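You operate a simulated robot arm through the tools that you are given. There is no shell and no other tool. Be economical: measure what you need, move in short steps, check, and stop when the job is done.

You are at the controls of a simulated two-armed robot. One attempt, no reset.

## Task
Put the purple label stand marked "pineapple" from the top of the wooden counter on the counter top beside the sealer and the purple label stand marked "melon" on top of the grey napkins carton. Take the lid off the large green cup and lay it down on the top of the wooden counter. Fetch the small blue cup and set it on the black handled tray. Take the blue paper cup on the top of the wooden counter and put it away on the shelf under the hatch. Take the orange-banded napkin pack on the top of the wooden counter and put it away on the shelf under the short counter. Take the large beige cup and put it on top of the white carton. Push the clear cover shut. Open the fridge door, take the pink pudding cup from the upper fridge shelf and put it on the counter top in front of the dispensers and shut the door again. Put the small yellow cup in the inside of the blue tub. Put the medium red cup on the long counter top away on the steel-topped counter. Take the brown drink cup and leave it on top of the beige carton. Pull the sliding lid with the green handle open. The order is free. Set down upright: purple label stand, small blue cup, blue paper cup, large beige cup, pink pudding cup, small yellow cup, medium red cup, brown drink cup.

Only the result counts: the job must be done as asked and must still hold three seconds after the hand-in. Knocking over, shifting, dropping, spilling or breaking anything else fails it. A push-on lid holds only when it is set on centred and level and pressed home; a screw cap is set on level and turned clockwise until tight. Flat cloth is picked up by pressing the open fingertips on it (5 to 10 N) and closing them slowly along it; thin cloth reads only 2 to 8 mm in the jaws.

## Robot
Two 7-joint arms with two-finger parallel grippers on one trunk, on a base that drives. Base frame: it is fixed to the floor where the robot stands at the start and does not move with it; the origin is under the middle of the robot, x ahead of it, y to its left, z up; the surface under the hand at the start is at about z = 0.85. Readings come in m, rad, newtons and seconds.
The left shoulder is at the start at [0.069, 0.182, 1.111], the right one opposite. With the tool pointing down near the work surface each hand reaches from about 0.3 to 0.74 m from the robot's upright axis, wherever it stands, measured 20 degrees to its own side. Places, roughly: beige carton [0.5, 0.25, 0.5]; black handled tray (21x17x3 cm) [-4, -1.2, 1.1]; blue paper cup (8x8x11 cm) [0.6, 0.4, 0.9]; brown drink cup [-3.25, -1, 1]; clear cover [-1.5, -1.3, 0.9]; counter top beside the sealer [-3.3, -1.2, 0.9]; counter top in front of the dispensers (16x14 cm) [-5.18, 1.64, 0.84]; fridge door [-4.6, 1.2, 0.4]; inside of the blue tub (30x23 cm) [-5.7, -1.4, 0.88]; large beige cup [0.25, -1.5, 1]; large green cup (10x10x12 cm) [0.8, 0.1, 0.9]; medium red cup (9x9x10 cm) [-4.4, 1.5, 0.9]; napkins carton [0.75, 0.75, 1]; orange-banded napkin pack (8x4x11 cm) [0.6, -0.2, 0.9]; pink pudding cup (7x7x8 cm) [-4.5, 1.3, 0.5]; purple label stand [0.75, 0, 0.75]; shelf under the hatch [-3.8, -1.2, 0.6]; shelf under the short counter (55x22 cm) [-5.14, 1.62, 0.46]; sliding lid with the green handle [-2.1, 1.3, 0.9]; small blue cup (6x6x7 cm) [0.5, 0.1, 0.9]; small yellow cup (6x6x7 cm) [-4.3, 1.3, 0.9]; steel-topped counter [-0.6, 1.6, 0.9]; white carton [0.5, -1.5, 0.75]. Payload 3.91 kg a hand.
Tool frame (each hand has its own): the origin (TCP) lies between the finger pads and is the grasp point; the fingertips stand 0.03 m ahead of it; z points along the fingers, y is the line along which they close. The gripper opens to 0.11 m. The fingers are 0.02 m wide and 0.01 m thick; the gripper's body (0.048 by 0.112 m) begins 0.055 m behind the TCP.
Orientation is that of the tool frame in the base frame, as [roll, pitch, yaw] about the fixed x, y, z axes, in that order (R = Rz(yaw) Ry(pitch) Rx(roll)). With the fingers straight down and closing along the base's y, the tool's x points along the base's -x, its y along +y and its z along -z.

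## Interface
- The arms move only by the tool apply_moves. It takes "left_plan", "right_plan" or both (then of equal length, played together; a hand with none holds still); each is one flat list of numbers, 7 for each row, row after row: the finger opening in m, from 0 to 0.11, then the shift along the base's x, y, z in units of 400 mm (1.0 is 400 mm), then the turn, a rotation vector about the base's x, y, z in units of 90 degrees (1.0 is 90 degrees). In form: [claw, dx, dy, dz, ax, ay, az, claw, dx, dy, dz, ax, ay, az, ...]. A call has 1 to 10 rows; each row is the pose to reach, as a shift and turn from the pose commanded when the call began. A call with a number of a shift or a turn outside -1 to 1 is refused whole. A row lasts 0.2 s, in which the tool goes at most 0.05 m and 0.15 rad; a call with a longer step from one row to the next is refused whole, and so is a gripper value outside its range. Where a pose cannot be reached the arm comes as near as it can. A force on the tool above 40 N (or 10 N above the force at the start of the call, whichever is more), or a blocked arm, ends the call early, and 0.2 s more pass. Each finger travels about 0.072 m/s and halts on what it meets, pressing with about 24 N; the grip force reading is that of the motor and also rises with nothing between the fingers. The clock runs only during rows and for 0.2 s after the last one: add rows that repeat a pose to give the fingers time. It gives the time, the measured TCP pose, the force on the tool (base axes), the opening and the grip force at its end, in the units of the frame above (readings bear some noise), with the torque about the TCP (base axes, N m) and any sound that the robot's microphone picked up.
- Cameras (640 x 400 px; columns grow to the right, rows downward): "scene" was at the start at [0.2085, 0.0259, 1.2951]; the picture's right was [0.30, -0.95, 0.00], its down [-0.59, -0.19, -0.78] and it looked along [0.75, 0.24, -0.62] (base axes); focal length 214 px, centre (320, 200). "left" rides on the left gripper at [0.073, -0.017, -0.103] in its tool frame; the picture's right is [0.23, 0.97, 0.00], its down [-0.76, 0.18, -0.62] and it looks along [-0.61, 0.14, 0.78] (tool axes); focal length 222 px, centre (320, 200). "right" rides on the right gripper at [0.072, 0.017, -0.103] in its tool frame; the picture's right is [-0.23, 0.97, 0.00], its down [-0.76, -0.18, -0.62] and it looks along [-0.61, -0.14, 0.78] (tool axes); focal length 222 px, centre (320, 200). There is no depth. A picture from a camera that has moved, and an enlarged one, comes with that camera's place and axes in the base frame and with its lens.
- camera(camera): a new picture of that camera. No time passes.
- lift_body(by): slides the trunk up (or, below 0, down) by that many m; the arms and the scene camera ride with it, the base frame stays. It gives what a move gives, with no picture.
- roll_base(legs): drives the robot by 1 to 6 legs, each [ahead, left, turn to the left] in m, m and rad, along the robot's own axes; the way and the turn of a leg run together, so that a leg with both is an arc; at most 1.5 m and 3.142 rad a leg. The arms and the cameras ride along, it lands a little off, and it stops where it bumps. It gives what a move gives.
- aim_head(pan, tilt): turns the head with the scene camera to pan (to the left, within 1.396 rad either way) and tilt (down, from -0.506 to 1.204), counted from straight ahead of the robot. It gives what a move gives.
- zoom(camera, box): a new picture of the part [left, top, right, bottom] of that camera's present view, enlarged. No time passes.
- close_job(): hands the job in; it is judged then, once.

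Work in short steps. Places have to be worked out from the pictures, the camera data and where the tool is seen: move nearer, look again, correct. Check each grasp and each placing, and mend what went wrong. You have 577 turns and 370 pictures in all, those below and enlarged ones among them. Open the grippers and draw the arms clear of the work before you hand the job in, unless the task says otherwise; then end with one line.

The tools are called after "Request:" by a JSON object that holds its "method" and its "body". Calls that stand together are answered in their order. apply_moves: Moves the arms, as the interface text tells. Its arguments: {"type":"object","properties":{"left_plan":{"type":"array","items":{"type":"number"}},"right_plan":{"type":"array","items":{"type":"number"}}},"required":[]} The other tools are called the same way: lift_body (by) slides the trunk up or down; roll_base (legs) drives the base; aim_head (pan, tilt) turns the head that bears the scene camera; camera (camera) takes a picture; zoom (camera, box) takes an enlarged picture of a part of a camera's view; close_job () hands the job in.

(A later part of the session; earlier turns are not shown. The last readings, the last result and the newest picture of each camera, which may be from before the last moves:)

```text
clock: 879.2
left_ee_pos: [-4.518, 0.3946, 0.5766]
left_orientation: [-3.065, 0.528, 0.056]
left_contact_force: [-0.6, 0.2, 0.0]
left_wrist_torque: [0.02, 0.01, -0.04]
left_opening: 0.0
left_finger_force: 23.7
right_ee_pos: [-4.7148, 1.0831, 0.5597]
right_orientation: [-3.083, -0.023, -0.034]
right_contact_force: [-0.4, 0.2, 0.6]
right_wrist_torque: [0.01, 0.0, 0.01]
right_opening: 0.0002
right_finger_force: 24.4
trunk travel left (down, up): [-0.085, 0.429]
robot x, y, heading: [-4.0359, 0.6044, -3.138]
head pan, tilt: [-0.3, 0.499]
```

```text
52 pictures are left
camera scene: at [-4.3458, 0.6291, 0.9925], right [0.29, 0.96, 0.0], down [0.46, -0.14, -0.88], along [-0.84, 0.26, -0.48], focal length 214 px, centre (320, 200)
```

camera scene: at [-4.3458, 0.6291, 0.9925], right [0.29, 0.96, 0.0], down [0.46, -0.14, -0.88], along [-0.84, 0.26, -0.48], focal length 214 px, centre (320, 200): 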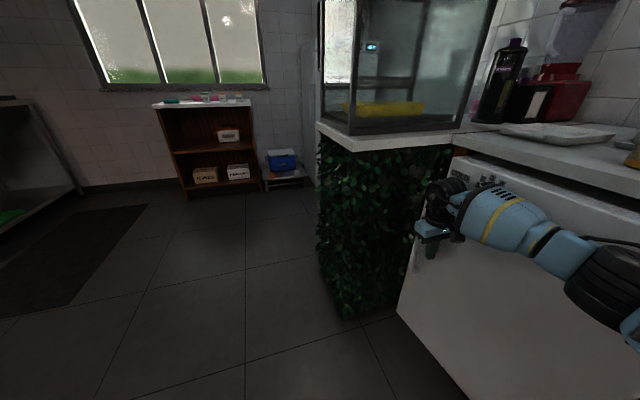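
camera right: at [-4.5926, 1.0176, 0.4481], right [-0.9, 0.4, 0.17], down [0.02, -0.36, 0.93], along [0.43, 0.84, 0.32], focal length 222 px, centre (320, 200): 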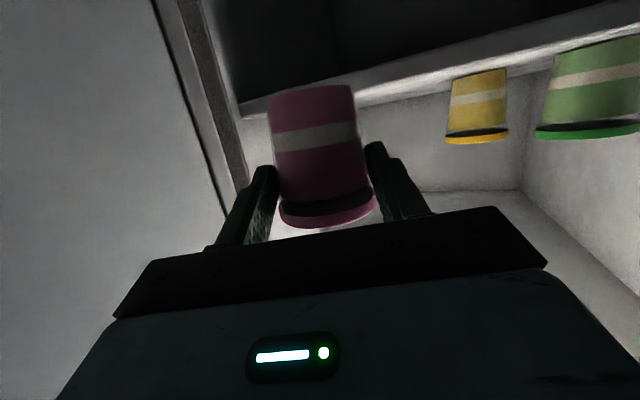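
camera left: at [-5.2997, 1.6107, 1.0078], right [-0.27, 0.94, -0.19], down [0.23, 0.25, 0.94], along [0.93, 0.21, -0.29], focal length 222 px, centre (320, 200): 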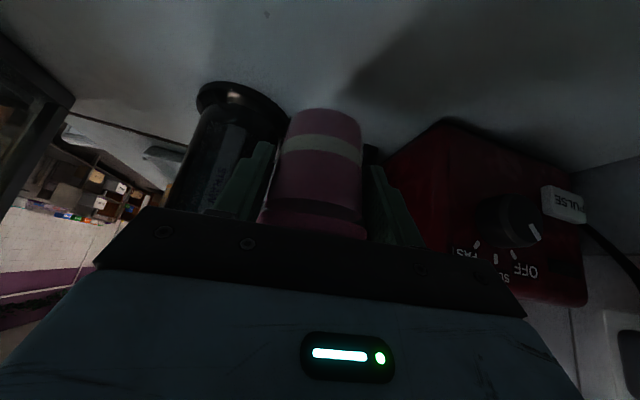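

Almost shut. I push on until it seats.

Request:
{"method": "apply_moves", "body": {"right_plan": [0.0, 0, 0.03, 0, 0, 0, 0, 0.0, 0, 0.06, 0, 0, 0, 0, 0.0, 0, 0.09, 0, 0, 0, 0, 0.0, 0, 0.12, 0, 0, 0, 0, 0.0, 0, 0.15, 0, 0, 0, 0, 0.0, 0, 0.18, 0, 0, 0, 0, 0.0, 0, 0.21, 0, 0, 0, 0]}}

Request:
{"method": "apply_moves", "body": {"right_plan": [0.0, 0, 0.03, 0, 0, 0, 0, 0.0, 0, 0.06, 0, 0, 0, 0, 0.0, 0, 0.08, 0, 0, 0, 0]}}

Request:
{"method": "camera", "body": {"camera": "scene"}}

```text
clock: 880.8
left_ee_pos: [-4.5177, 0.3945, 0.5756]
left_orientation: [-3.064, 0.527, 0.056]
left_contact_force: [0.2, -0.3, -0.4]
left_wrist_torque: [-0.01, 0.0, -0.01]
left_opening: 0.0
left_finger_force: 24.0
right_ee_pos: [-4.715, 1.0952, 0.5583]
right_orientation: [-3.084, -0.025, -0.034]
right_contact_force: [-0.7, -0.2, 0.1]
right_wrist_torque: [-0.02, 0.0, 0.02]
right_opening: 0.0
right_finger_force: 23.6
right hand out of reach, approached as far as the arm can: row 2, 3, 4, 5, 6, 7
trunk travel left (down, up): [-0.085, 0.429]
robot x, y, heading: [-4.0342, 0.6018, -3.136]
head pan, tilt: [-0.3, 0.499]
```

```text
clock: 881.6
left_ee_pos: [-4.5179, 0.3933, 0.5758]
left_orientation: [-3.065, 0.525, 0.056]
left_contact_force: [0.2, -0.7, 0.3]
left_wrist_torque: [-0.01, 0.02, -0.02]
left_opening: 0.0
left_finger_force: 24.2
right_ee_pos: [-4.7142, 1.1016, 0.5596]
right_orientation: [-3.081, -0.023, -0.034]
right_contact_force: [0.3, -0.4, -1.1]
right_wrist_torque: [0.04, 0.01, 0.0]
right_opening: 0.0001
right_finger_force: 23.8
right hand out of reach, approached as far as the arm can: row 1, 2, 3
trunk travel left (down, up): [-0.085, 0.429]
robot x, y, heading: [-4.0373, 0.6033, -3.137]
head pan, tilt: [-0.3, 0.499]
```

```text
51 pictures are left
camera scene: at [-4.3459, 0.629, 0.9925], right [0.29, 0.96, 0.0], down [0.46, -0.14, -0.88], along [-0.84, 0.25, -0.48], focal length 214 px, centre (320, 200)
```

scene: 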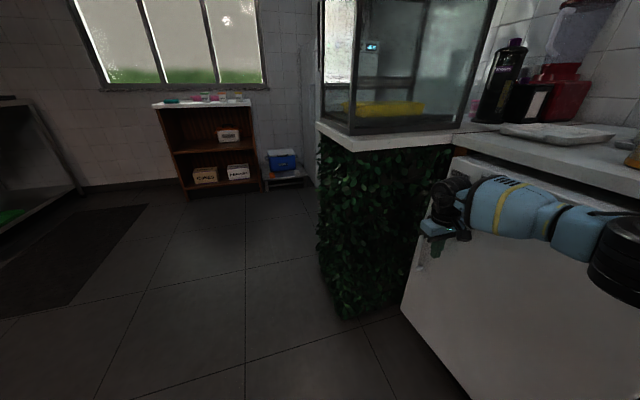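

The arm is at its reach; I push with the base sideways (toward the fridge).

Request:
{"method": "roll_base", "body": {"legs": [[0, -0.06, 0]]}}

Request:
{"method": "roll_base", "body": {"legs": [[0, -0.05, 0]]}}

Request:
{"method": "camera", "body": {"camera": "scene"}}

```text
clock: 882.7
left_ee_pos: [-4.5178, 0.4382, 0.5762]
left_orientation: [-3.065, 0.528, 0.054]
left_contact_force: [-0.5, -0.7, 0.0]
left_wrist_torque: [-0.03, -0.04, 0.0]
left_opening: 0.0
left_finger_force: 23.7
right_ee_pos: [-4.7162, 1.1359, 0.5567]
right_orientation: [-3.086, -0.029, -0.018]
right_contact_force: [-0.5, 0.3, 0.7]
right_wrist_torque: [0.0, -0.03, -0.04]
right_opening: 0.0
right_finger_force: 24.0
trunk travel left (down, up): [-0.085, 0.429]
robot x, y, heading: [-4.0372, 0.6434, -3.135]
head pan, tilt: [-0.3, 0.499]
stopped in leg 1: the robot was blocked; the commanded pose is now the measured one
```

```text
clock: 883.5
left_ee_pos: [-4.5169, 0.4442, 0.5746]
left_orientation: [-3.064, 0.529, 0.057]
left_contact_force: [0.3, -0.3, 0.1]
left_wrist_torque: [-0.02, -0.02, 0.03]
left_opening: 0.0003
left_finger_force: 24.4
right_ee_pos: [-4.7185, 1.1327, 0.5574]
right_orientation: [-3.088, -0.032, 0.004]
right_contact_force: [0.3, -0.4, -0.2]
right_wrist_torque: [-0.01, 0.0, 0.02]
right_opening: 0.0
right_finger_force: 24.4
trunk travel left (down, up): [-0.085, 0.429]
robot x, y, heading: [-4.0375, 0.6543, -3.134]
head pan, tilt: [-0.3, 0.499]
stopped in leg 1: the robot was blocked; the commanded pose is now the measured one
```

```text
50 pictures are left
camera scene: at [-4.3452, 0.6781, 0.9926], right [0.29, 0.96, 0.0], down [0.46, -0.14, -0.88], along [-0.84, 0.25, -0.48], focal length 214 px, centre (320, 200)
```

scene: 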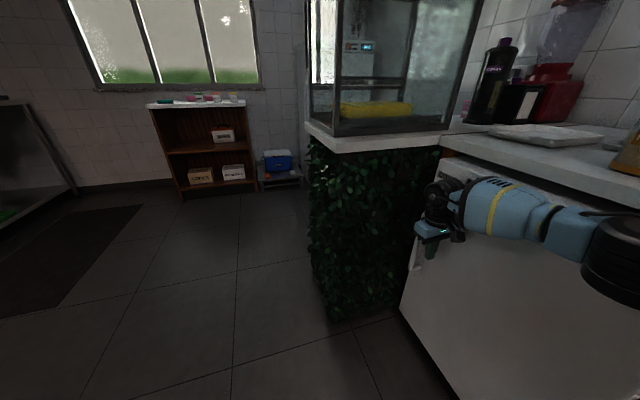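

The hand's front edge is at y≈1.19, the closed-door position. I back away and check the door from the front.

Request:
{"method": "apply_moves", "body": {"right_plan": [0.0, 0.03, -0.08, 0, 0, 0, 0, 0.0, 0.1, -0.17, 0, 0, 0, 0, 0.0, 0.18, -0.25, 0.03, 0, 0, 0]}}

Request:
{"method": "roll_base", "body": {"legs": [[0, 0.45, 0], [0, 0, -1.3]]}}

Request:
{"method": "aim_head", "body": {"pan": 0.2, "tilt": 0.4}}

Request:
{"method": "camera", "body": {"camera": "scene"}}

```text
clock: 884.5
left_ee_pos: [-4.5126, 0.4268, 0.5755]
left_orientation: [-3.05, 0.533, 0.078]
left_contact_force: [0.3, -0.3, 0.4]
left_wrist_torque: [-0.01, -0.02, 0.01]
left_opening: 0.0
left_finger_force: 23.9
right_ee_pos: [-4.6521, 1.0023, 0.5811]
right_orientation: [-3.08, -0.016, 0.036]
right_contact_force: [-0.2, 0.0, -0.4]
right_wrist_torque: [-0.01, -0.02, 0.03]
right_opening: 0.0
right_finger_force: 23.7
trunk travel left (down, up): [-0.085, 0.429]
robot x, y, heading: [-4.0372, 0.6521, -3.123]
head pan, tilt: [-0.3, 0.499]
stopped in row 3 (right hand): the arm was blocked; the commanded pose is now the measured one
```

```text
clock: 892.2
left_ee_pos: [-4.3672, 0.6021, 0.5765]
left_orientation: [-3.065, 0.53, -1.238]
left_contact_force: [0.3, -0.1, -0.3]
left_wrist_torque: [-0.01, 0.0, 0.0]
left_opening: 0.0
left_finger_force: 23.9
right_ee_pos: [-3.847, 0.8867, 0.572]
right_orientation: [-3.09, -0.026, -1.272]
right_contact_force: [0.5, -0.3, 1.1]
right_wrist_torque: [0.02, -0.01, 0.01]
right_opening: 0.0001
right_finger_force: 24.0
trunk travel left (down, up): [-0.085, 0.429]
robot x, y, heading: [-4.0368, 0.1978, 1.854]
head pan, tilt: [-0.3, 0.499]
```

```text
clock: 893.2
left_ee_pos: [-4.3675, 0.6014, 0.5751]
left_orientation: [-3.065, 0.527, -1.237]
left_contact_force: [-0.4, 0.7, 0.0]
left_wrist_torque: [0.0, 0.02, -0.01]
left_opening: 0.0003
left_finger_force: 24.1
right_ee_pos: [-3.8466, 0.8869, 0.5706]
right_orientation: [-3.091, -0.026, -1.275]
right_contact_force: [0.1, 1.0, 0.6]
right_wrist_torque: [0.0, 0.02, -0.03]
right_opening: 0.0
right_finger_force: 23.7
trunk travel left (down, up): [-0.085, 0.429]
robot x, y, heading: [-4.0377, 0.1985, 1.857]
head pan, tilt: [0.201, 0.4]
```

```text
49 pictures are left
camera scene: at [-4.1374, 0.4946, 1.0016], right [0.88, 0.47, 0.0], down [0.18, -0.34, -0.92], along [-0.43, 0.81, -0.39], focal length 214 px, centre (320, 200)
```

scene: 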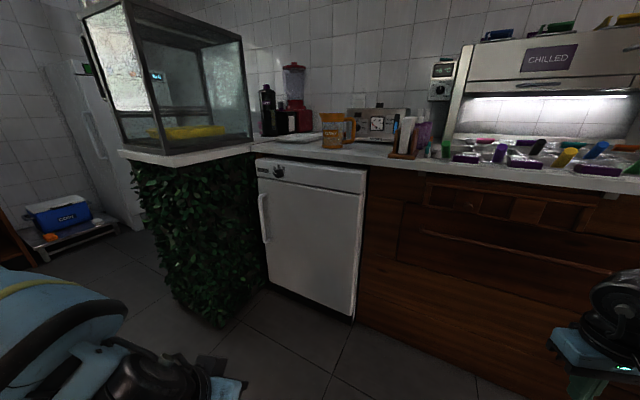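

The door looks shut; I zoom to make sure there's no gap.

Request:
{"method": "zoom", "body": {"camera": "scene", "box": [240, 140, 390, 330]}}

```text
2.11 times, centred on (315, 235) of scene
camera zoom: at [-4.1374, 0.4946, 1.0016], right [0.88, 0.47, 0.0], down [0.18, -0.34, -0.92], along [-0.43, 0.81, -0.39], focal length 452 px, centre (330, 126)
```

zoom: 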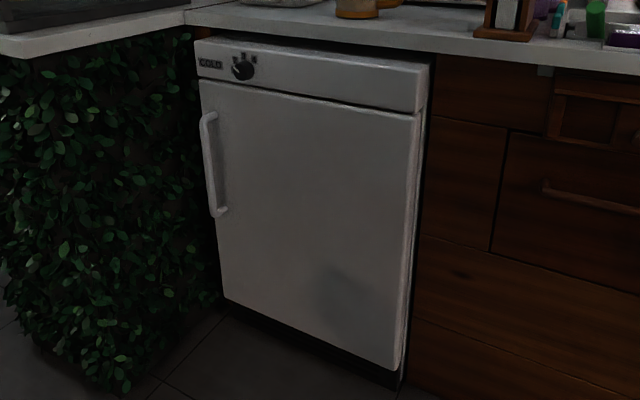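

Fridge closed. Next the sliding lid: I raise the trunk and drive to x≈-2.1 facing the left row.

Request:
{"method": "roll_base", "body": {"legs": [[-0.25, 0, 0], [0, 0, -0.287], [0, -1.0, 0], [0, -0.95, 0]]}}

Request:
{"method": "lift_body", "body": {"by": 0.36}}

Request:
{"method": "aim_head", "body": {"pan": 0, "tilt": 0.5}}

Request:
{"method": "camera", "body": {"camera": "scene"}}

```text
clock: 912.9
left_ee_pos: [-2.2323, 0.4353, 0.575]
left_orientation: [-3.066, 0.528, -1.509]
left_contact_force: [0.2, -0.2, 0.0]
left_wrist_torque: [-0.04, 0.0, 0.01]
left_opening: 0.0003
left_finger_force: 23.6
right_ee_pos: [-1.6542, 0.5695, 0.5717]
right_orientation: [-3.091, -0.025, -1.547]
right_contact_force: [-1.0, 0.5, 0.6]
right_wrist_torque: [-0.03, 0.0, -0.03]
right_opening: 0.0002
right_finger_force: 23.8
trunk travel left (down, up): [-0.085, 0.429]
robot x, y, heading: [-2.019, -0.0427, 1.586]
head pan, tilt: [0.201, 0.4]
```

```text
clock: 916.4
left_ee_pos: [-2.2324, 0.4357, 0.935]
left_orientation: [-3.064, 0.528, -1.509]
left_contact_force: [-0.2, 0.2, 0.2]
left_wrist_torque: [-0.01, 0.02, 0.04]
left_opening: 0.0002
left_finger_force: 23.9
right_ee_pos: [-1.6555, 0.5699, 0.9306]
right_orientation: [-3.09, -0.027, -1.544]
right_contact_force: [-0.2, -1.1, 0.5]
right_wrist_torque: [-0.05, 0.01, 0.02]
right_opening: 0.0
right_finger_force: 23.6
trunk travel left (down, up): [-0.445, 0.069]
robot x, y, heading: [-2.0214, -0.0405, 1.592]
head pan, tilt: [0.201, 0.4]
```

```text
clock: 917.1
left_ee_pos: [-2.2328, 0.4356, 0.936]
left_orientation: [-3.064, 0.528, -1.509]
left_contact_force: [-0.3, 0.2, 0.6]
left_wrist_torque: [0.01, -0.03, 0.0]
left_opening: 0.0
left_finger_force: 24.5
right_ee_pos: [-1.654, 0.5706, 0.9312]
right_orientation: [-3.092, -0.026, -1.547]
right_contact_force: [0.9, 0.0, 0.4]
right_wrist_torque: [-0.02, 0.02, 0.0]
right_opening: 0.0
right_finger_force: 23.9
trunk travel left (down, up): [-0.445, 0.069]
robot x, y, heading: [-2.0191, -0.0447, 1.582]
head pan, tilt: [0.0, 0.499]
```

```text
47 pictures are left
camera scene: at [-2.0195, 0.1353, 1.3926], right [1.0, 0.01, 0.0], down [0.01, -0.48, -0.88], along [-0.01, 0.88, -0.48], focal length 214 px, centre (320, 200)
```

scene: 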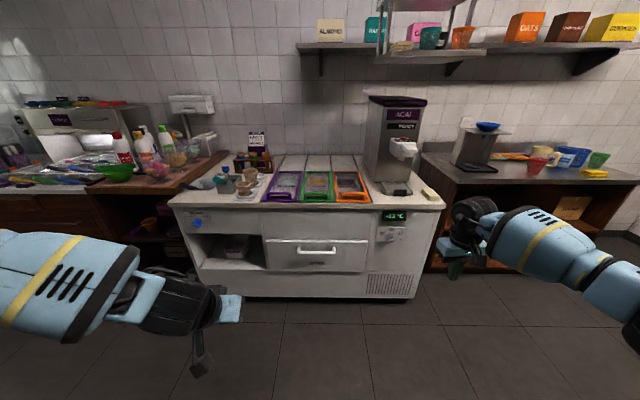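

I zoom in on the three coloured lids.

Request:
{"method": "zoom", "body": {"camera": "scene", "box": [220, 140, 420, 265]}}

```text
3.20 times, centred on (320, 202) of scene
camera zoom: at [-2.0195, 0.1353, 1.3926], right [1.0, 0.01, 0.0], down [0.01, -0.48, -0.88], along [-0.01, 0.88, -0.48], focal length 686 px, centre (320, 192)
```

zoom: 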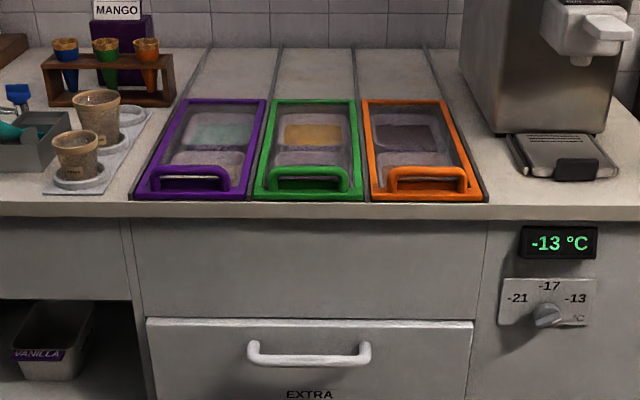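

Each lid has a raised bar handle at its front and slides back along rails. I raise both hands, then drive so the green handle (≈(-2.05,1.065)) is in front of the right hand.

Request:
{"method": "apply_moves", "body": {"left_plan": [0.03, 0, -0.03, 0.1, 0, 0, 0, 0.05, 0, -0.06, 0.2, 0, 0, 0, 0.05, 0, -0.09, 0.3, 0, 0, 0, 0.05, 0, -0.12, 0.4, 0, 0, 0, 0.05, 0, -0.15, 0.5, 0, 0, 0, 0.05, 0, -0.15, 0.6, 0, 0, 0], "right_plan": [0.0, -0.08, -0.08, 0.05, 0, 0, 0, 0.0, -0.15, -0.15, 0.1, 0, 0, 0, 0.0, -0.2, -0.22, 0.17, 0, 0, 0, 0.0, -0.24, -0.3, 0.24, 0, 0, 0, 0.0, -0.28, -0.38, 0.32, 0, 0, 0, 0.0, -0.32, -0.42, 0.4, 0, 0, 0]}}

Request:
{"method": "roll_base", "body": {"legs": [[0.55, 0.22, -0.012]]}}

Request:
{"method": "aim_head", "body": {"pan": -0.2, "tilt": 0.75}}

Request:
{"method": "camera", "body": {"camera": "scene"}}

```text
clock: 918.5
left_ee_pos: [-2.2328, 0.3758, 1.1763]
left_orientation: [-3.063, 0.527, -1.508]
left_contact_force: [0.4, 0.7, -0.1]
left_wrist_torque: [0.01, -0.03, 0.03]
left_opening: 0.0502
left_finger_force: 0.0
right_ee_pos: [-1.7821, 0.4019, 1.0922]
right_orientation: [-3.091, -0.027, -1.545]
right_contact_force: [0.3, 0.1, 0.7]
right_wrist_torque: [0.01, 0.02, -0.01]
right_opening: 0.0002
right_finger_force: 24.2
trunk travel left (down, up): [-0.445, 0.069]
robot x, y, heading: [-2.0211, -0.0455, 1.586]
head pan, tilt: [0.0, 0.499]
```

```text
clock: 921.8
left_ee_pos: [-2.4444, 0.9266, 1.1761]
left_orientation: [-3.065, 0.528, -1.539]
left_contact_force: [0.3, 0.2, 0.0]
left_wrist_torque: [0.02, 0.01, -0.03]
left_opening: 0.0503
left_finger_force: 0.1
right_ee_pos: [-1.9911, 0.939, 1.0904]
right_orientation: [-3.091, -0.027, -1.576]
right_contact_force: [-0.4, 0.2, 0.2]
right_wrist_torque: [0.0, 0.03, 0.01]
right_opening: 0.0
right_finger_force: 24.2
trunk travel left (down, up): [-0.445, 0.069]
robot x, y, heading: [-2.2409, 0.5028, 1.557]
head pan, tilt: [0.0, 0.499]
```

```text
clock: 922.6
left_ee_pos: [-2.4433, 0.926, 1.1768]
left_orientation: [-3.065, 0.528, -1.537]
left_contact_force: [-0.3, -0.5, -0.4]
left_wrist_torque: [-0.02, 0.03, -0.02]
left_opening: 0.0502
left_finger_force: 0.0
right_ee_pos: [-1.9913, 0.9387, 1.0919]
right_orientation: [-3.092, -0.026, -1.576]
right_contact_force: [0.0, 1.1, -1.2]
right_wrist_torque: [-0.01, 0.01, -0.01]
right_opening: 0.0
right_finger_force: 24.9
trunk travel left (down, up): [-0.445, 0.069]
robot x, y, heading: [-2.2453, 0.5, 1.554]
head pan, tilt: [-0.201, 0.75]
```

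```text
45 pictures are left
camera scene: at [-2.2214, 0.6696, 1.3706], right [0.98, -0.21, 0.0], down [-0.15, -0.67, -0.73], along [0.16, 0.71, -0.68], focal length 214 px, centre (320, 200)
```

scene: 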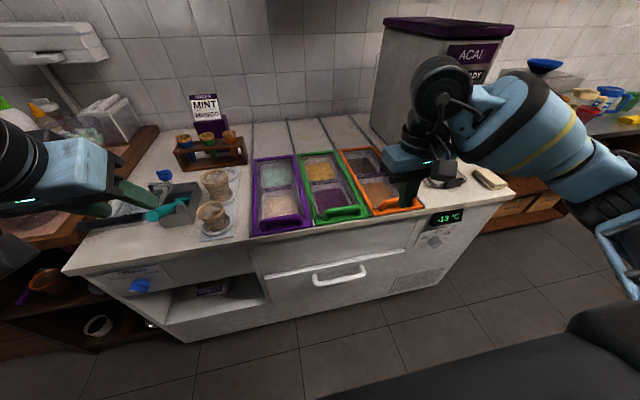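

Green handle ≈(-2.075,1.08). I bring the closed right fingers just in front of it and look with the wrist camera.

Request:
{"method": "apply_moves", "body": {"right_plan": [0.0, -0.1, 0.05, 0, 0, 0, 0, 0.0, -0.2, 0.1, -0.03, 0, 0, 0, 0.0, -0.21, 0.18, -0.08, 0, 0, 0, 0.0, -0.21, 0.18, -0.18, 0, 0, 0, 0.0, -0.21, 0.18, -0.28, 0, 0, 0]}}

Request:
{"method": "camera", "body": {"camera": "right"}}

```text
clock: 923.8
left_ee_pos: [-2.4435, 0.9267, 1.1757]
left_orientation: [-3.065, 0.528, -1.536]
left_contact_force: [0.1, -0.6, 0.4]
left_wrist_torque: [-0.02, 0.02, 0.03]
left_opening: 0.0502
left_finger_force: 0.0
right_ee_pos: [-2.0759, 1.0112, 0.9797]
right_orientation: [-3.092, -0.026, -1.576]
right_contact_force: [0.0, 0.1, -0.3]
right_wrist_torque: [0.0, 0.01, -0.02]
right_opening: 0.0
right_finger_force: 24.3
trunk travel left (down, up): [-0.445, 0.069]
robot x, y, heading: [-2.2468, 0.5021, 1.557]
head pan, tilt: [-0.201, 0.75]
```

```text
44 pictures are left
camera right: at [-2.0987, 0.9409, 1.0844], right [-0.97, 0.23, -0.05], down [0.15, 0.78, 0.61], along [0.18, 0.59, -0.79], focal length 222 px, centre (320, 200)
```

right: 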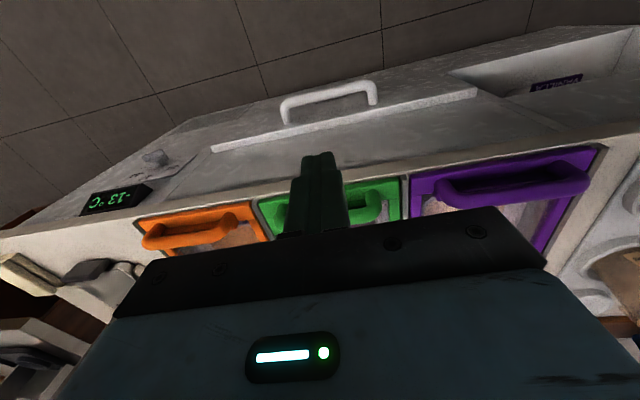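

The bar is just ahead (y≈1.085). I lower the fingertips to bar height and push back slowly.

Request:
{"method": "apply_moves", "body": {"right_plan": [0.0, 0.02, 0.02, -0.05, 0, 0, 0, 0.0, 0.02, 0.04, -0.11, 0, 0, 0, 0.0, 0.02, 0.08, -0.12, 0, 0, 0, 0.0, 0.02, 0.12, -0.12, 0, 0, 0, 0.0, 0.02, 0.16, -0.12, 0, 0, 0, 0.0, 0.02, 0.2, -0.12, 0, 0, 0, 0.0, 0.02, 0.24, -0.12, 0, 0, 0, 0.0, 0.02, 0.28, -0.12, 0, 0, 0, 0.0, 0.02, 0.32, -0.12, 0, 0, 0]}}

Request:
{"method": "camera", "body": {"camera": "right"}}

```text
clock: 925.8
left_ee_pos: [-2.4449, 0.9272, 1.1762]
left_orientation: [-3.066, 0.529, -1.538]
left_contact_force: [0.4, -0.1, 0.6]
left_wrist_torque: [0.01, 0.0, 0.0]
left_opening: 0.0499
left_finger_force: 0.1
right_ee_pos: [-2.0678, 1.1392, 0.9309]
right_orientation: [-3.09, -0.024, -1.576]
right_contact_force: [0.3, -0.1, -0.8]
right_wrist_torque: [0.0, -0.03, 0.0]
right_opening: 0.0
right_finger_force: 24.1
trunk travel left (down, up): [-0.445, 0.069]
robot x, y, heading: [-2.2422, 0.5014, 1.552]
head pan, tilt: [-0.201, 0.75]
```

```text
43 pictures are left
camera right: at [-2.0899, 1.0697, 1.0358], right [-0.97, 0.23, -0.06], down [0.15, 0.78, 0.61], along [0.18, 0.59, -0.79], focal length 222 px, centre (320, 200)
```

right: 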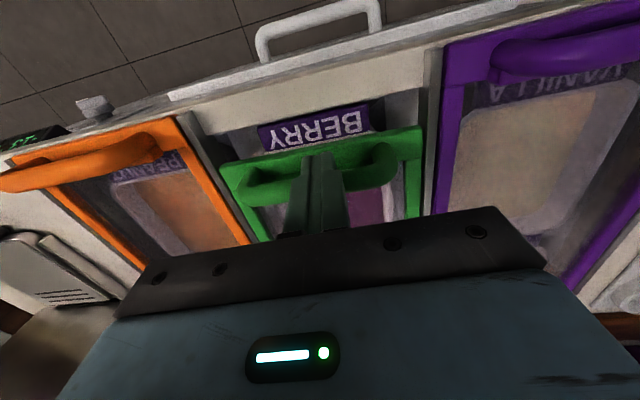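

The green lid slides back easily. I keep pushing: base ahead 0.18 m, then arm.

Request:
{"method": "roll_base", "body": {"legs": [[0.18, 0, 0]]}}

Request:
{"method": "apply_moves", "body": {"right_plan": [0.0, 0, 0.05, 0, 0, 0, 0, 0.0, 0, 0.1, 0, 0, 0, 0, 0.0, 0, 0.15, 0, 0, 0, 0, 0.0, 0, 0.2, 0, 0, 0, 0, 0.0, 0, 0.25, 0, 0, 0, 0]}}

Request:
{"method": "camera", "body": {"camera": "scene"}}

```text
clock: 927.3
left_ee_pos: [-2.4409, 1.108, 1.1775]
left_orientation: [-3.065, 0.528, -1.541]
left_contact_force: [-0.8, -0.6, 1.0]
left_wrist_torque: [-0.03, 0.01, -0.02]
left_opening: 0.0501
left_finger_force: 0.1
right_ee_pos: [-2.064, 1.321, 0.9305]
right_orientation: [-3.092, -0.027, -1.577]
right_contact_force: [0.4, -0.5, 0.0]
right_wrist_torque: [0.02, -0.02, -0.01]
right_opening: 0.0001
right_finger_force: 24.1
trunk travel left (down, up): [-0.445, 0.069]
robot x, y, heading: [-2.2374, 0.6843, 1.557]
head pan, tilt: [-0.201, 0.75]
```

```text
clock: 928.5
left_ee_pos: [-2.4405, 1.1091, 1.176]
left_orientation: [-3.064, 0.528, -1.54]
left_contact_force: [0.6, 0.0, 0.0]
left_wrist_torque: [-0.02, 0.04, 0.03]
left_opening: 0.0501
left_finger_force: 0.0
right_ee_pos: [-2.0609, 1.3548, 0.9312]
right_orientation: [-3.092, -0.023, -1.576]
right_contact_force: [0.0, 0.5, -0.4]
right_wrist_torque: [0.05, -0.02, 0.04]
right_opening: 0.0
right_finger_force: 23.7
right hand out of reach, approached as far as the arm can: row 2, 3, 4, 5
trunk travel left (down, up): [-0.445, 0.069]
robot x, y, heading: [-2.2399, 0.6859, 1.555]
head pan, tilt: [-0.201, 0.75]
```

```text
42 pictures are left
camera scene: at [-2.2181, 0.8516, 1.3706], right [0.98, -0.22, 0.0], down [-0.15, -0.67, -0.73], along [0.16, 0.71, -0.68], focal length 214 px, centre (320, 200)
```

scene: 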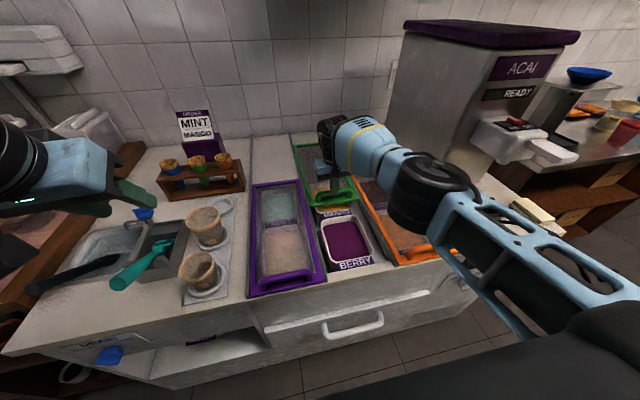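

It's open about 27 cm. I push it the rest of the way using a forward tilt and a few cm of base.

Request:
{"method": "roll_base", "body": {"legs": [[0.04, 0, 0]]}}

Request:
{"method": "apply_moves", "body": {"right_plan": [0.0, 0, 0.02, 0.0, 0.08, 0, 0, 0.0, 0, 0.05, 0.0, 0.16, 0, 0, 0.0, 0, 0.09, 0, 0.24, 0, 0, 0.0, 0, 0.13, 0, 0.28, 0, 0, 0.0, 0, 0.17, 0, 0.28, 0, 0, 0.0, 0, 0.21, 0, 0.28, 0, 0, 0.0, 0, 0.25, 0, 0.28, 0, 0]}}

Request:
{"method": "camera", "body": {"camera": "scene"}}

```text
clock: 929.4
left_ee_pos: [-2.4394, 1.147, 1.1764]
left_orientation: [-3.064, 0.529, -1.538]
left_contact_force: [0.0, 0.4, -0.4]
left_wrist_torque: [0.01, 0.01, 0.02]
left_opening: 0.0496
left_finger_force: 0.1
right_ee_pos: [-2.0616, 1.3929, 0.9313]
right_orientation: [-3.091, -0.026, -1.577]
right_contact_force: [-0.3, -0.1, -0.5]
right_wrist_torque: [0.01, -0.02, -0.01]
right_opening: 0.0
right_finger_force: 24.2
trunk travel left (down, up): [-0.445, 0.069]
robot x, y, heading: [-2.2371, 0.7234, 1.556]
head pan, tilt: [-0.201, 0.75]
```

```text
clock: 931.0
left_ee_pos: [-2.44, 1.1468, 1.177]
left_orientation: [-3.066, 0.53, -1.539]
left_contact_force: [-0.5, 0.5, 0.3]
left_wrist_torque: [0.0, -0.01, 0.03]
left_opening: 0.05
left_finger_force: 0.0
right_ee_pos: [-2.0617, 1.4731, 0.9327]
right_orientation: [-3.095, 0.417, -1.577]
right_contact_force: [0.2, 0.2, 4.7]
right_wrist_torque: [0.08, 0.03, 0.01]
right_opening: 0.0
right_finger_force: 24.0
right hand out of reach, approached as far as the arm can: row 6, 7
trunk travel left (down, up): [-0.445, 0.069]
robot x, y, heading: [-2.2396, 0.7237, 1.554]
head pan, tilt: [-0.201, 0.75]
```

```text
41 pictures are left
camera scene: at [-2.2174, 0.8896, 1.3707], right [0.98, -0.22, 0.0], down [-0.15, -0.67, -0.73], along [0.16, 0.71, -0.68], focal length 214 px, centre (320, 200)
```

scene: 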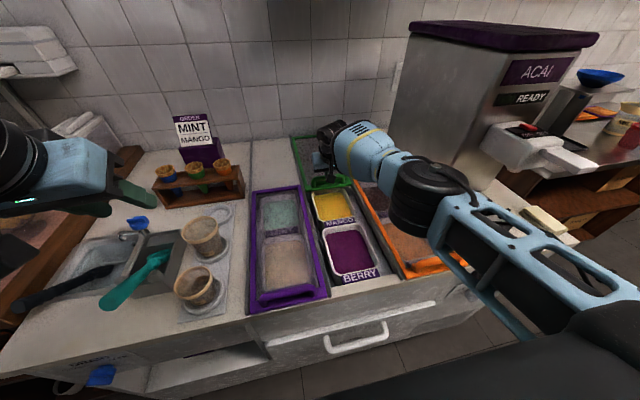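

The lid is fully open. I lift the right hand away, back off and turn to the clear cover on the opposite row.

Request:
{"method": "apply_moves", "body": {"right_plan": [0.0, 0, -0.05, 0.02, 0, 0, 0, 0.0, 0, -0.08, 0.12, -0.05, 0, 0, 0.0, 0, -0.12, 0.22, -0.13, 0, 0, 0.0, 0, -0.18, 0.32, -0.2, 0, 0, 0.0, 0, -0.27, 0.4, -0.27, 0, 0, 0.0, 0, -0.37, 0.45, -0.28, 0, 0, 0.0, 0, -0.47, 0.5, -0.28, 0, 0, 0.0, 0, -0.57, 0.5, -0.28, 0, 0, 0.0, 0, -0.67, 0.5, -0.28, 0, 0]}}

Request:
{"method": "roll_base", "body": {"legs": [[-0.7, 0, 0], [0, 0, 3.14], [0.2, 0.7, 0]]}}

Request:
{"method": "aim_head", "body": {"pan": 0, "tilt": 0.55}}

Request:
{"method": "camera", "body": {"camera": "scene"}}

```text
clock: 933.0
left_ee_pos: [-2.4402, 1.1463, 1.1768]
left_orientation: [-3.065, 0.531, -1.538]
left_contact_force: [0.2, -0.4, 0.9]
left_wrist_torque: [-0.04, -0.01, 0.0]
left_opening: 0.0501
left_finger_force: 0.1
right_ee_pos: [-2.061, 1.2033, 1.1309]
right_orientation: [-3.091, -0.024, -1.576]
right_contact_force: [0.3, -0.5, 0.4]
right_wrist_torque: [0.02, -0.01, 0.03]
right_opening: 0.0001
right_finger_force: 23.8
trunk travel left (down, up): [-0.445, 0.069]
robot x, y, heading: [-2.2409, 0.7217, 1.552]
head pan, tilt: [-0.201, 0.75]
```

```text
clock: 950.3
left_ee_pos: [-1.3603, -0.6166, 1.1755]
left_orientation: [-3.065, 0.529, 1.583]
left_contact_force: [0.1, -0.3, -0.6]
left_wrist_torque: [0.01, -0.02, -0.03]
left_opening: 0.0502
left_finger_force: 0.0
right_ee_pos: [-1.7391, -0.6684, 1.1311]
right_orientation: [-3.092, -0.025, 1.547]
right_contact_force: [0.4, 0.2, 0.7]
right_wrist_torque: [0.01, 0.01, 0.0]
right_opening: 0.0
right_finger_force: 24.3
trunk travel left (down, up): [-0.445, 0.069]
robot x, y, heading: [-1.5524, -0.1843, -1.6]
head pan, tilt: [-0.201, 0.75]
```

```text
clock: 951.1
left_ee_pos: [-1.3611, -0.6168, 1.1771]
left_orientation: [-3.064, 0.529, 1.583]
left_contact_force: [0.0, -0.1, -0.5]
left_wrist_torque: [0.02, 0.03, 0.0]
left_opening: 0.0502
left_finger_force: 0.0
right_ee_pos: [-1.7394, -0.6676, 1.1301]
right_orientation: [-3.092, -0.023, 1.547]
right_contact_force: [-0.2, 0.6, -0.4]
right_wrist_torque: [-0.02, 0.0, 0.02]
right_opening: 0.0
right_finger_force: 23.6
trunk travel left (down, up): [-0.445, 0.069]
robot x, y, heading: [-1.5542, -0.1891, -1.605]
head pan, tilt: [0.0, 0.55]
```

```text
40 pictures are left
camera scene: at [-1.5561, -0.3655, 1.3879], right [-1.0, 0.04, 0.0], down [0.02, 0.52, -0.85], along [-0.03, -0.85, -0.52], focal length 214 px, centre (320, 200)
```

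scene: 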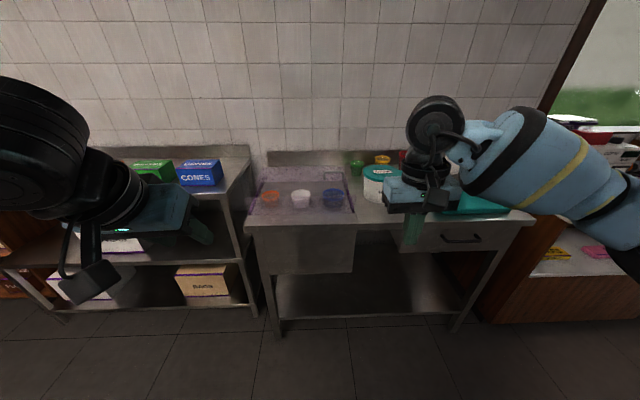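

The clear cover is at the left part of the steel table; I zoom in to understand how it moves.

Request:
{"method": "zoom", "body": {"camera": "scene", "box": [225, 130, 425, 285]}}

```text
2.58 times, centred on (325, 208) of scene
camera zoom: at [-1.5561, -0.3655, 1.3879], right [-1.0, 0.04, 0.0], down [0.02, 0.52, -0.85], along [-0.03, -0.85, -0.52], focal length 554 px, centre (307, 181)
```

zoom: 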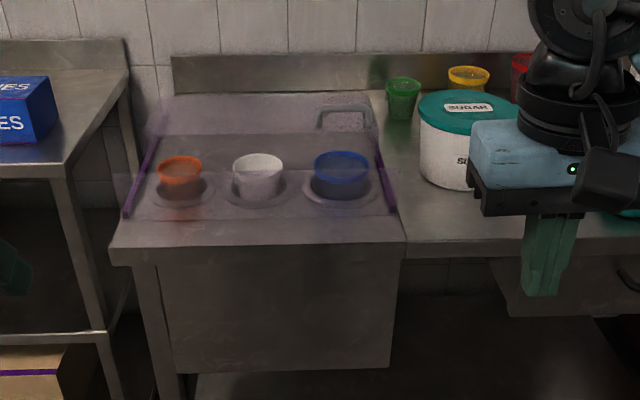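

I go 0.3 m closer for a better look at the cover and its handle.

Request:
{"method": "roll_base", "body": {"legs": [[0.28, 0.05, 0.03]]}}

Request:
{"method": "aim_head", "body": {"pan": 0.1, "tilt": 0.7}}

Request:
{"method": "camera", "body": {"camera": "scene"}}

```text
clock: 953.0
left_ee_pos: [-1.3038, -0.8829, 1.1772]
left_orientation: [-3.066, 0.529, 1.608]
left_contact_force: [0.5, -0.2, 0.4]
left_wrist_torque: [-0.02, 0.01, 0.01]
left_opening: 0.0501
left_finger_force: 0.0
right_ee_pos: [-1.684, -0.943, 1.1307]
right_orientation: [-3.091, -0.025, 1.572]
right_contact_force: [-0.9, -0.5, -0.2]
right_wrist_torque: [0.03, 0.02, 0.01]
right_opening: 0.0
right_finger_force: 24.5
trunk travel left (down, up): [-0.445, 0.069]
robot x, y, heading: [-1.5081, -0.4589, -1.583]
head pan, tilt: [0.0, 0.55]
```

```text
clock: 953.7
left_ee_pos: [-1.3046, -0.8834, 1.1765]
left_orientation: [-3.065, 0.53, 1.607]
left_contact_force: [0.1, 0.0, 0.8]
left_wrist_torque: [-0.02, -0.03, -0.02]
left_opening: 0.05
left_finger_force: 0.0
right_ee_pos: [-1.6831, -0.9422, 1.1316]
right_orientation: [-3.09, -0.024, 1.571]
right_contact_force: [-0.3, -0.6, -0.5]
right_wrist_torque: [0.01, -0.03, 0.0]
right_opening: 0.0
right_finger_force: 24.0
trunk travel left (down, up): [-0.445, 0.069]
robot x, y, heading: [-1.5089, -0.4596, -1.588]
head pan, tilt: [0.099, 0.7]
```

```text
38 pictures are left
camera scene: at [-1.4981, -0.6306, 1.3748], right [-1.0, -0.09, 0.0], down [-0.06, 0.64, -0.77], along [0.07, -0.76, -0.64], focal length 214 px, centre (320, 200)
```

scene: 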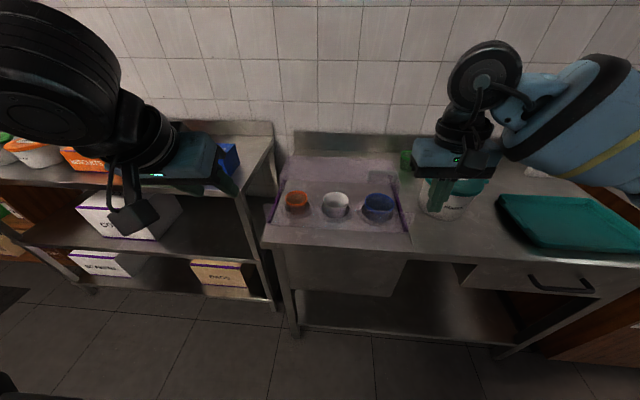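

Request:
{"method": "zoom", "body": {"camera": "scene", "box": [255, 125, 425, 260]}}

```text
2.96 times, centred on (340, 192) of scene
camera zoom: at [-1.4981, -0.6306, 1.3748], right [-1.0, -0.09, 0.0], down [-0.06, 0.64, -0.77], along [0.07, -0.76, -0.64], focal length 636 px, centre (261, 222)
```

zoom: 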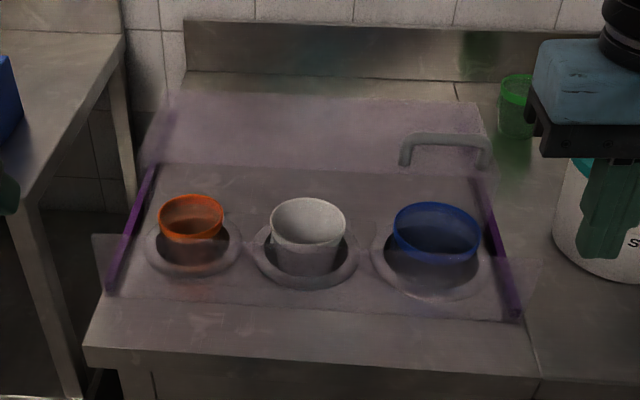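

The cover seems to be a flat clear panel slid to the rear with a bar handle (≈(-1.67,-1.305)); it must come forward over the cups. I move closer and view the handle from the right hand camera to fix its height.

Request:
{"method": "roll_base", "body": {"legs": [[0.17, -0.02, 0.012]]}}

Request:
{"method": "apply_moves", "body": {"right_plan": [0.0, 0.03, -0.05, 0.02, 0, 0, 0, 0.0, 0.04, -0.1, 0.03, 0, 0, 0]}}

Request:
{"method": "camera", "body": {"camera": "right"}}

```text
clock: 955.2
left_ee_pos: [-1.3217, -1.0491, 1.1764]
left_orientation: [-3.065, 0.529, 1.619]
left_contact_force: [0.2, 0.3, 0.6]
left_wrist_torque: [0.02, 0.0, 0.04]
left_opening: 0.0501
left_finger_force: 0.0
right_ee_pos: [-1.6981, -1.1135, 1.1314]
right_orientation: [-3.089, -0.025, 1.581]
right_contact_force: [0.3, -0.5, 0.3]
right_wrist_torque: [0.01, -0.01, -0.01]
right_opening: 0.0001
right_finger_force: 24.4
trunk travel left (down, up): [-0.445, 0.069]
robot x, y, heading: [-1.5299, -0.6284, -1.573]
head pan, tilt: [0.099, 0.7]
```

```text
clock: 955.8
left_ee_pos: [-1.3215, -1.0503, 1.1754]
left_orientation: [-3.065, 0.53, 1.619]
left_contact_force: [-0.9, -1.1, 1.0]
left_wrist_torque: [0.02, 0.0, -0.01]
left_opening: 0.0503
left_finger_force: 0.2
right_ee_pos: [-1.6822, -1.1541, 1.1419]
right_orientation: [-3.091, -0.026, 1.582]
right_contact_force: [-0.2, -0.6, -0.2]
right_wrist_torque: [0.02, 0.02, 0.03]
right_opening: 0.0
right_finger_force: 24.3
trunk travel left (down, up): [-0.445, 0.069]
robot x, y, heading: [-1.5297, -0.6269, -1.576]
head pan, tilt: [0.099, 0.7]
```

```text
36 pictures are left
camera right: at [-1.6602, -1.0841, 1.2468], right [0.97, -0.22, -0.06], down [-0.14, -0.78, 0.61], along [-0.18, -0.59, -0.79], focal length 222 px, centre (320, 200)
```

right: 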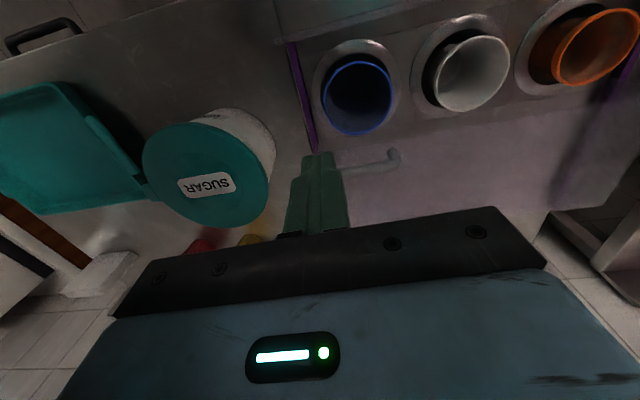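

Triangulating: the handle bar is at about y=-1.206, z=1.017, x −1.61…−1.70, and the purple rails slope down to the front (y −1.09, z 0.89). So the clear panel slides down-forward. I rotate the right hand 90° to grip the bar.

Request:
{"method": "apply_moves", "body": {"right_plan": [0.0, 0, 0, 0, 0, 0, -0.09, 0.03, 0, 0.02, 0, 0, 0, -0.18, 0.05, 0, 0.03, 0, 0, 0, -0.27, 0.06, 0, 0.04, 0, 0, 0, -0.36, 0.06, 0, 0.04, 0, 0, 0, -0.45, 0.06, 0, 0.04, 0, 0, 0, -0.54, 0.06, 0, 0.04, 0, 0, 0, -0.63, 0.06, 0, 0.04, 0, 0, 0, -0.72, 0.06, 0, 0.04, 0, 0, 0, -0.81, 0.06, 0, 0.04, 0, 0, 0, -0.9]}}

Request:
{"method": "apply_moves", "body": {"right_plan": [0.06, 0.04, -0.03, -0.03, 0, 0, -0.08, 0.06, 0.075, -0.1, -0.08, 0, 0, -0.1, 0.06, 0.075, -0.17, -0.13, 0, 0, -0.1]}}

Request:
{"method": "camera", "body": {"camera": "right"}}

Request:
{"method": "zoom", "body": {"camera": "scene", "box": [255, 80, 455, 240]}}

```text
clock: 958.0
left_ee_pos: [-1.3217, -1.0498, 1.1763]
left_orientation: [-3.064, 0.528, 1.62]
left_contact_force: [0.1, 0.1, -0.3]
left_wrist_torque: [-0.04, 0.02, 0.01]
left_opening: 0.0502
left_finger_force: 0.1
right_ee_pos: [-1.684, -1.1376, 1.1438]
right_orientation: [-3.091, -0.025, 0.164]
right_contact_force: [-0.2, -0.4, -0.9]
right_wrist_torque: [-0.01, 0.01, 0.01]
right_opening: 0.0602
right_finger_force: 0.0
trunk travel left (down, up): [-0.445, 0.069]
robot x, y, heading: [-1.528, -0.6266, -1.572]
head pan, tilt: [0.099, 0.7]
```

```text
clock: 958.8
left_ee_pos: [-1.3209, -1.0498, 1.1777]
left_orientation: [-3.065, 0.528, 1.618]
left_contact_force: [0.1, -0.6, -0.2]
left_wrist_torque: [0.02, -0.03, 0.03]
left_opening: 0.0502
left_finger_force: 0.0
right_ee_pos: [-1.652, -1.206, 1.0935]
right_orientation: [-3.09, -0.024, 0.009]
right_contact_force: [0.3, -1.0, 0.5]
right_wrist_torque: [0.02, -0.01, 0.01]
right_opening: 0.0597
right_finger_force: 0.0
trunk travel left (down, up): [-0.445, 0.069]
robot x, y, heading: [-1.5296, -0.6294, -1.568]
head pan, tilt: [0.099, 0.7]
```

```text
35 pictures are left
camera right: at [-1.5823, -1.2279, 1.1982], right [-0.22, -0.97, -0.05], down [-0.78, 0.14, 0.61], along [-0.59, 0.18, -0.79], focal length 222 px, centre (320, 200)
```

right: 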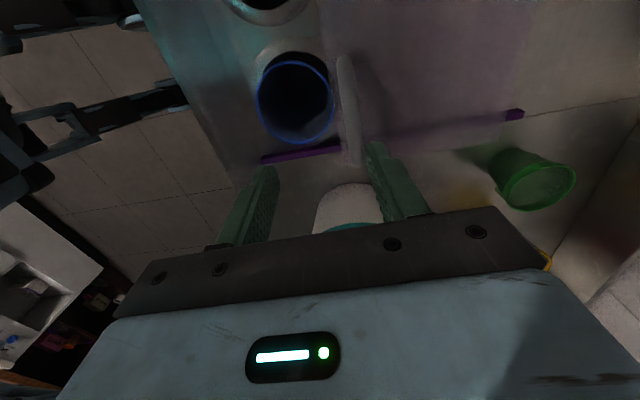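

```text
2.50 times, centred on (355, 160) of scene
camera zoom: at [-1.5174, -0.8004, 1.3747], right [-1.0, -0.1, 0.0], down [-0.06, 0.64, -0.76], along [0.07, -0.76, -0.64], focal length 536 px, centre (232, 300)
```

zoom: 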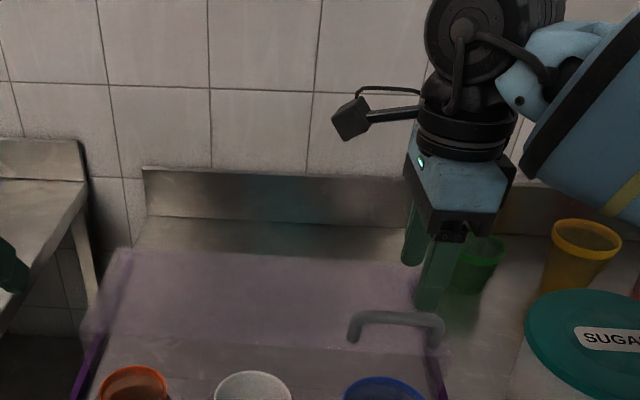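

The rails are in fact flat (z≈0.90, y −1.09…−1.43): the cover is a clear hood with its front edge at y≈−1.21 and the bar on its roof. I lower onto the bar (y≈−1.226), grip it and slide the hood forward.

Request:
{"method": "apply_moves", "body": {"right_plan": [0.06, 0.025, -0.05, -0.06, 0, 0, 0, 0.06, 0.03, -0.05, -0.13, 0, 0, 0, 0.06, 0.03, -0.05, -0.185, 0, 0, 0, 0.045, 0.03, -0.05, -0.185, 0, 0, 0, 0.03, 0.03, -0.05, -0.185, 0, 0, 0, 0.015, 0.03, -0.05, -0.185, 0, 0, 0, 0.0, 0.03, -0.05, -0.185, 0, 0, 0, 0.0, 0.03, -0.05, -0.185, 0, 0, 0]}}

Request:
{"method": "camera", "body": {"camera": "right"}}

```text
clock: 960.6
left_ee_pos: [-1.3214, -1.0493, 1.1768]
left_orientation: [-3.066, 0.529, 1.619]
left_contact_force: [-0.2, -1.1, 0.6]
left_wrist_torque: [0.01, 0.01, 0.03]
left_opening: 0.0502
left_finger_force: 0.1
right_ee_pos: [-1.6379, -1.2253, 1.0201]
right_orientation: [-3.092, -0.026, 0.008]
right_contact_force: [0.1, -0.1, -1.6]
right_wrist_torque: [-0.02, 0.02, -0.48]
right_opening: 0.0136
right_finger_force: 45.1
trunk travel left (down, up): [-0.445, 0.069]
robot x, y, heading: [-1.5291, -0.6295, -1.565]
head pan, tilt: [0.099, 0.7]
```

```text
33 pictures are left
camera right: at [-1.5684, -1.2476, 1.1237], right [-0.22, -0.97, -0.06], down [-0.78, 0.14, 0.61], along [-0.59, 0.18, -0.79], focal length 222 px, centre (320, 200)
```

right: 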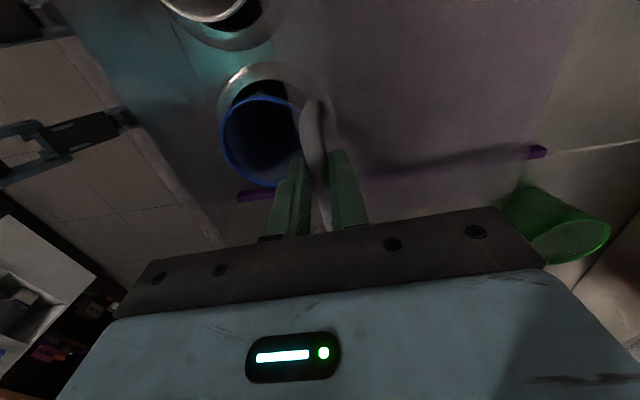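

The bar is gripped (14 mm). I slide the cover toward the front slowly.

Request:
{"method": "apply_moves", "body": {"right_plan": [0.0, 0, 0.03, 0, 0, 0, 0, 0.0, 0, 0.06, 0, 0, 0, 0, 0.0, 0, 0.09, 0, 0, 0, 0, 0.0, 0, 0.12, 0, 0, 0, 0, 0.0, 0, 0.15, 0, 0, 0, 0, 0.0, 0, 0.18, 0, 0, 0, 0, 0.0, 0, 0.21, 0, 0, 0, 0, 0.0, 0, 0.24, 0, 0, 0, 0, 0.0, 0, 0.27, 0, 0, 0, 0, 0.0, 0, 0.3, 0, 0, 0, 0]}}

Request:
{"method": "camera", "body": {"camera": "scene"}}

```text
clock: 962.8
left_ee_pos: [-1.3187, -1.0485, 1.1771]
left_orientation: [-3.063, 0.53, 1.617]
left_contact_force: [-0.2, -0.2, -0.2]
left_wrist_torque: [-0.02, 0.05, 0.01]
left_opening: 0.0499
left_finger_force: 0.0
right_ee_pos: [-1.6389, -1.1048, 1.0182]
right_orientation: [-3.097, -0.029, 0.012]
right_contact_force: [13.1, -1.7, 27.7]
right_wrist_torque: [-0.02, -0.2, -0.51]
right_opening: 0.0137
right_finger_force: 45.3
trunk travel left (down, up): [-0.445, 0.069]
robot x, y, heading: [-1.5256, -0.6229, -1.568]
head pan, tilt: [0.099, 0.7]
```

```text
32 pictures are left
camera scene: at [-1.5149, -0.7979, 1.3753], right [-1.0, -0.1, 0.0], down [-0.06, 0.64, -0.77], along [0.07, -0.76, -0.64], focal length 214 px, centre (320, 200)
```

scene: 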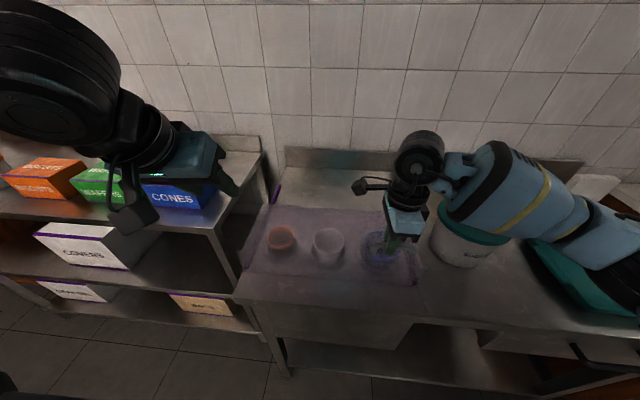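

The cover moved over the cups. I continue until it stops.

Request:
{"method": "apply_moves", "body": {"right_plan": [0.0, 0, 0.03, 0, 0, 0, 0, 0.0, 0, 0.06, 0, 0, 0, 0, 0.0, 0, 0.09, 0, 0, 0, 0, 0.0, 0, 0.12, 0, 0, 0, 0, 0.0, 0, 0.15, 0, 0, 0, 0]}}

Request:
{"method": "zoom", "body": {"camera": "scene", "box": [230, 140, 450, 310]}}

```text
clock: 963.1
left_ee_pos: [-1.3186, -1.0509, 1.175]
left_orientation: [-3.065, 0.529, 1.622]
left_contact_force: [-0.4, 0.5, -0.6]
left_wrist_torque: [-0.04, 0.0, 0.06]
left_opening: 0.0499
left_finger_force: 0.2
right_ee_pos: [-1.6394, -1.105, 1.0184]
right_orientation: [-3.111, -0.035, 0.004]
right_contact_force: [10.1, -15.3, -0.8]
right_wrist_torque: [-0.12, 0.5, -0.07]
right_opening: 0.0136
right_finger_force: 45.4
trunk travel left (down, up): [-0.445, 0.069]
robot x, y, heading: [-1.5304, -0.6265, -1.57]
head pan, tilt: [0.099, 0.7]
stopped in row 1 (right hand): the force on the tool passed its limit at 46 N (the readings are from after the stop); the commanded pose is now the measured one
```

```text
2.35 times, centred on (340, 225) of scene
camera zoom: at [-1.5162, -0.8007, 1.3742], right [-0.99, -0.1, 0.0], down [-0.06, 0.64, -0.76], along [0.08, -0.76, -0.64], focal length 505 px, centre (273, 141)
```

zoom: 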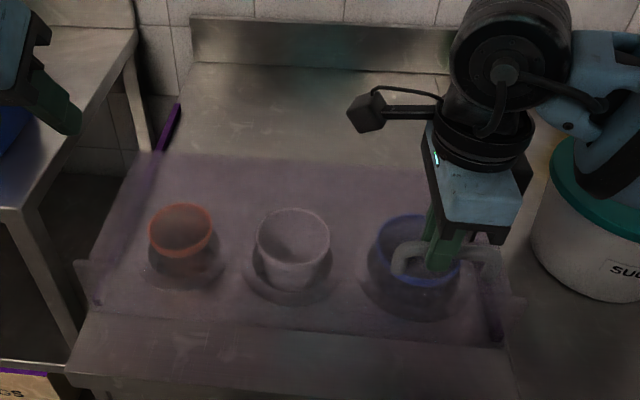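

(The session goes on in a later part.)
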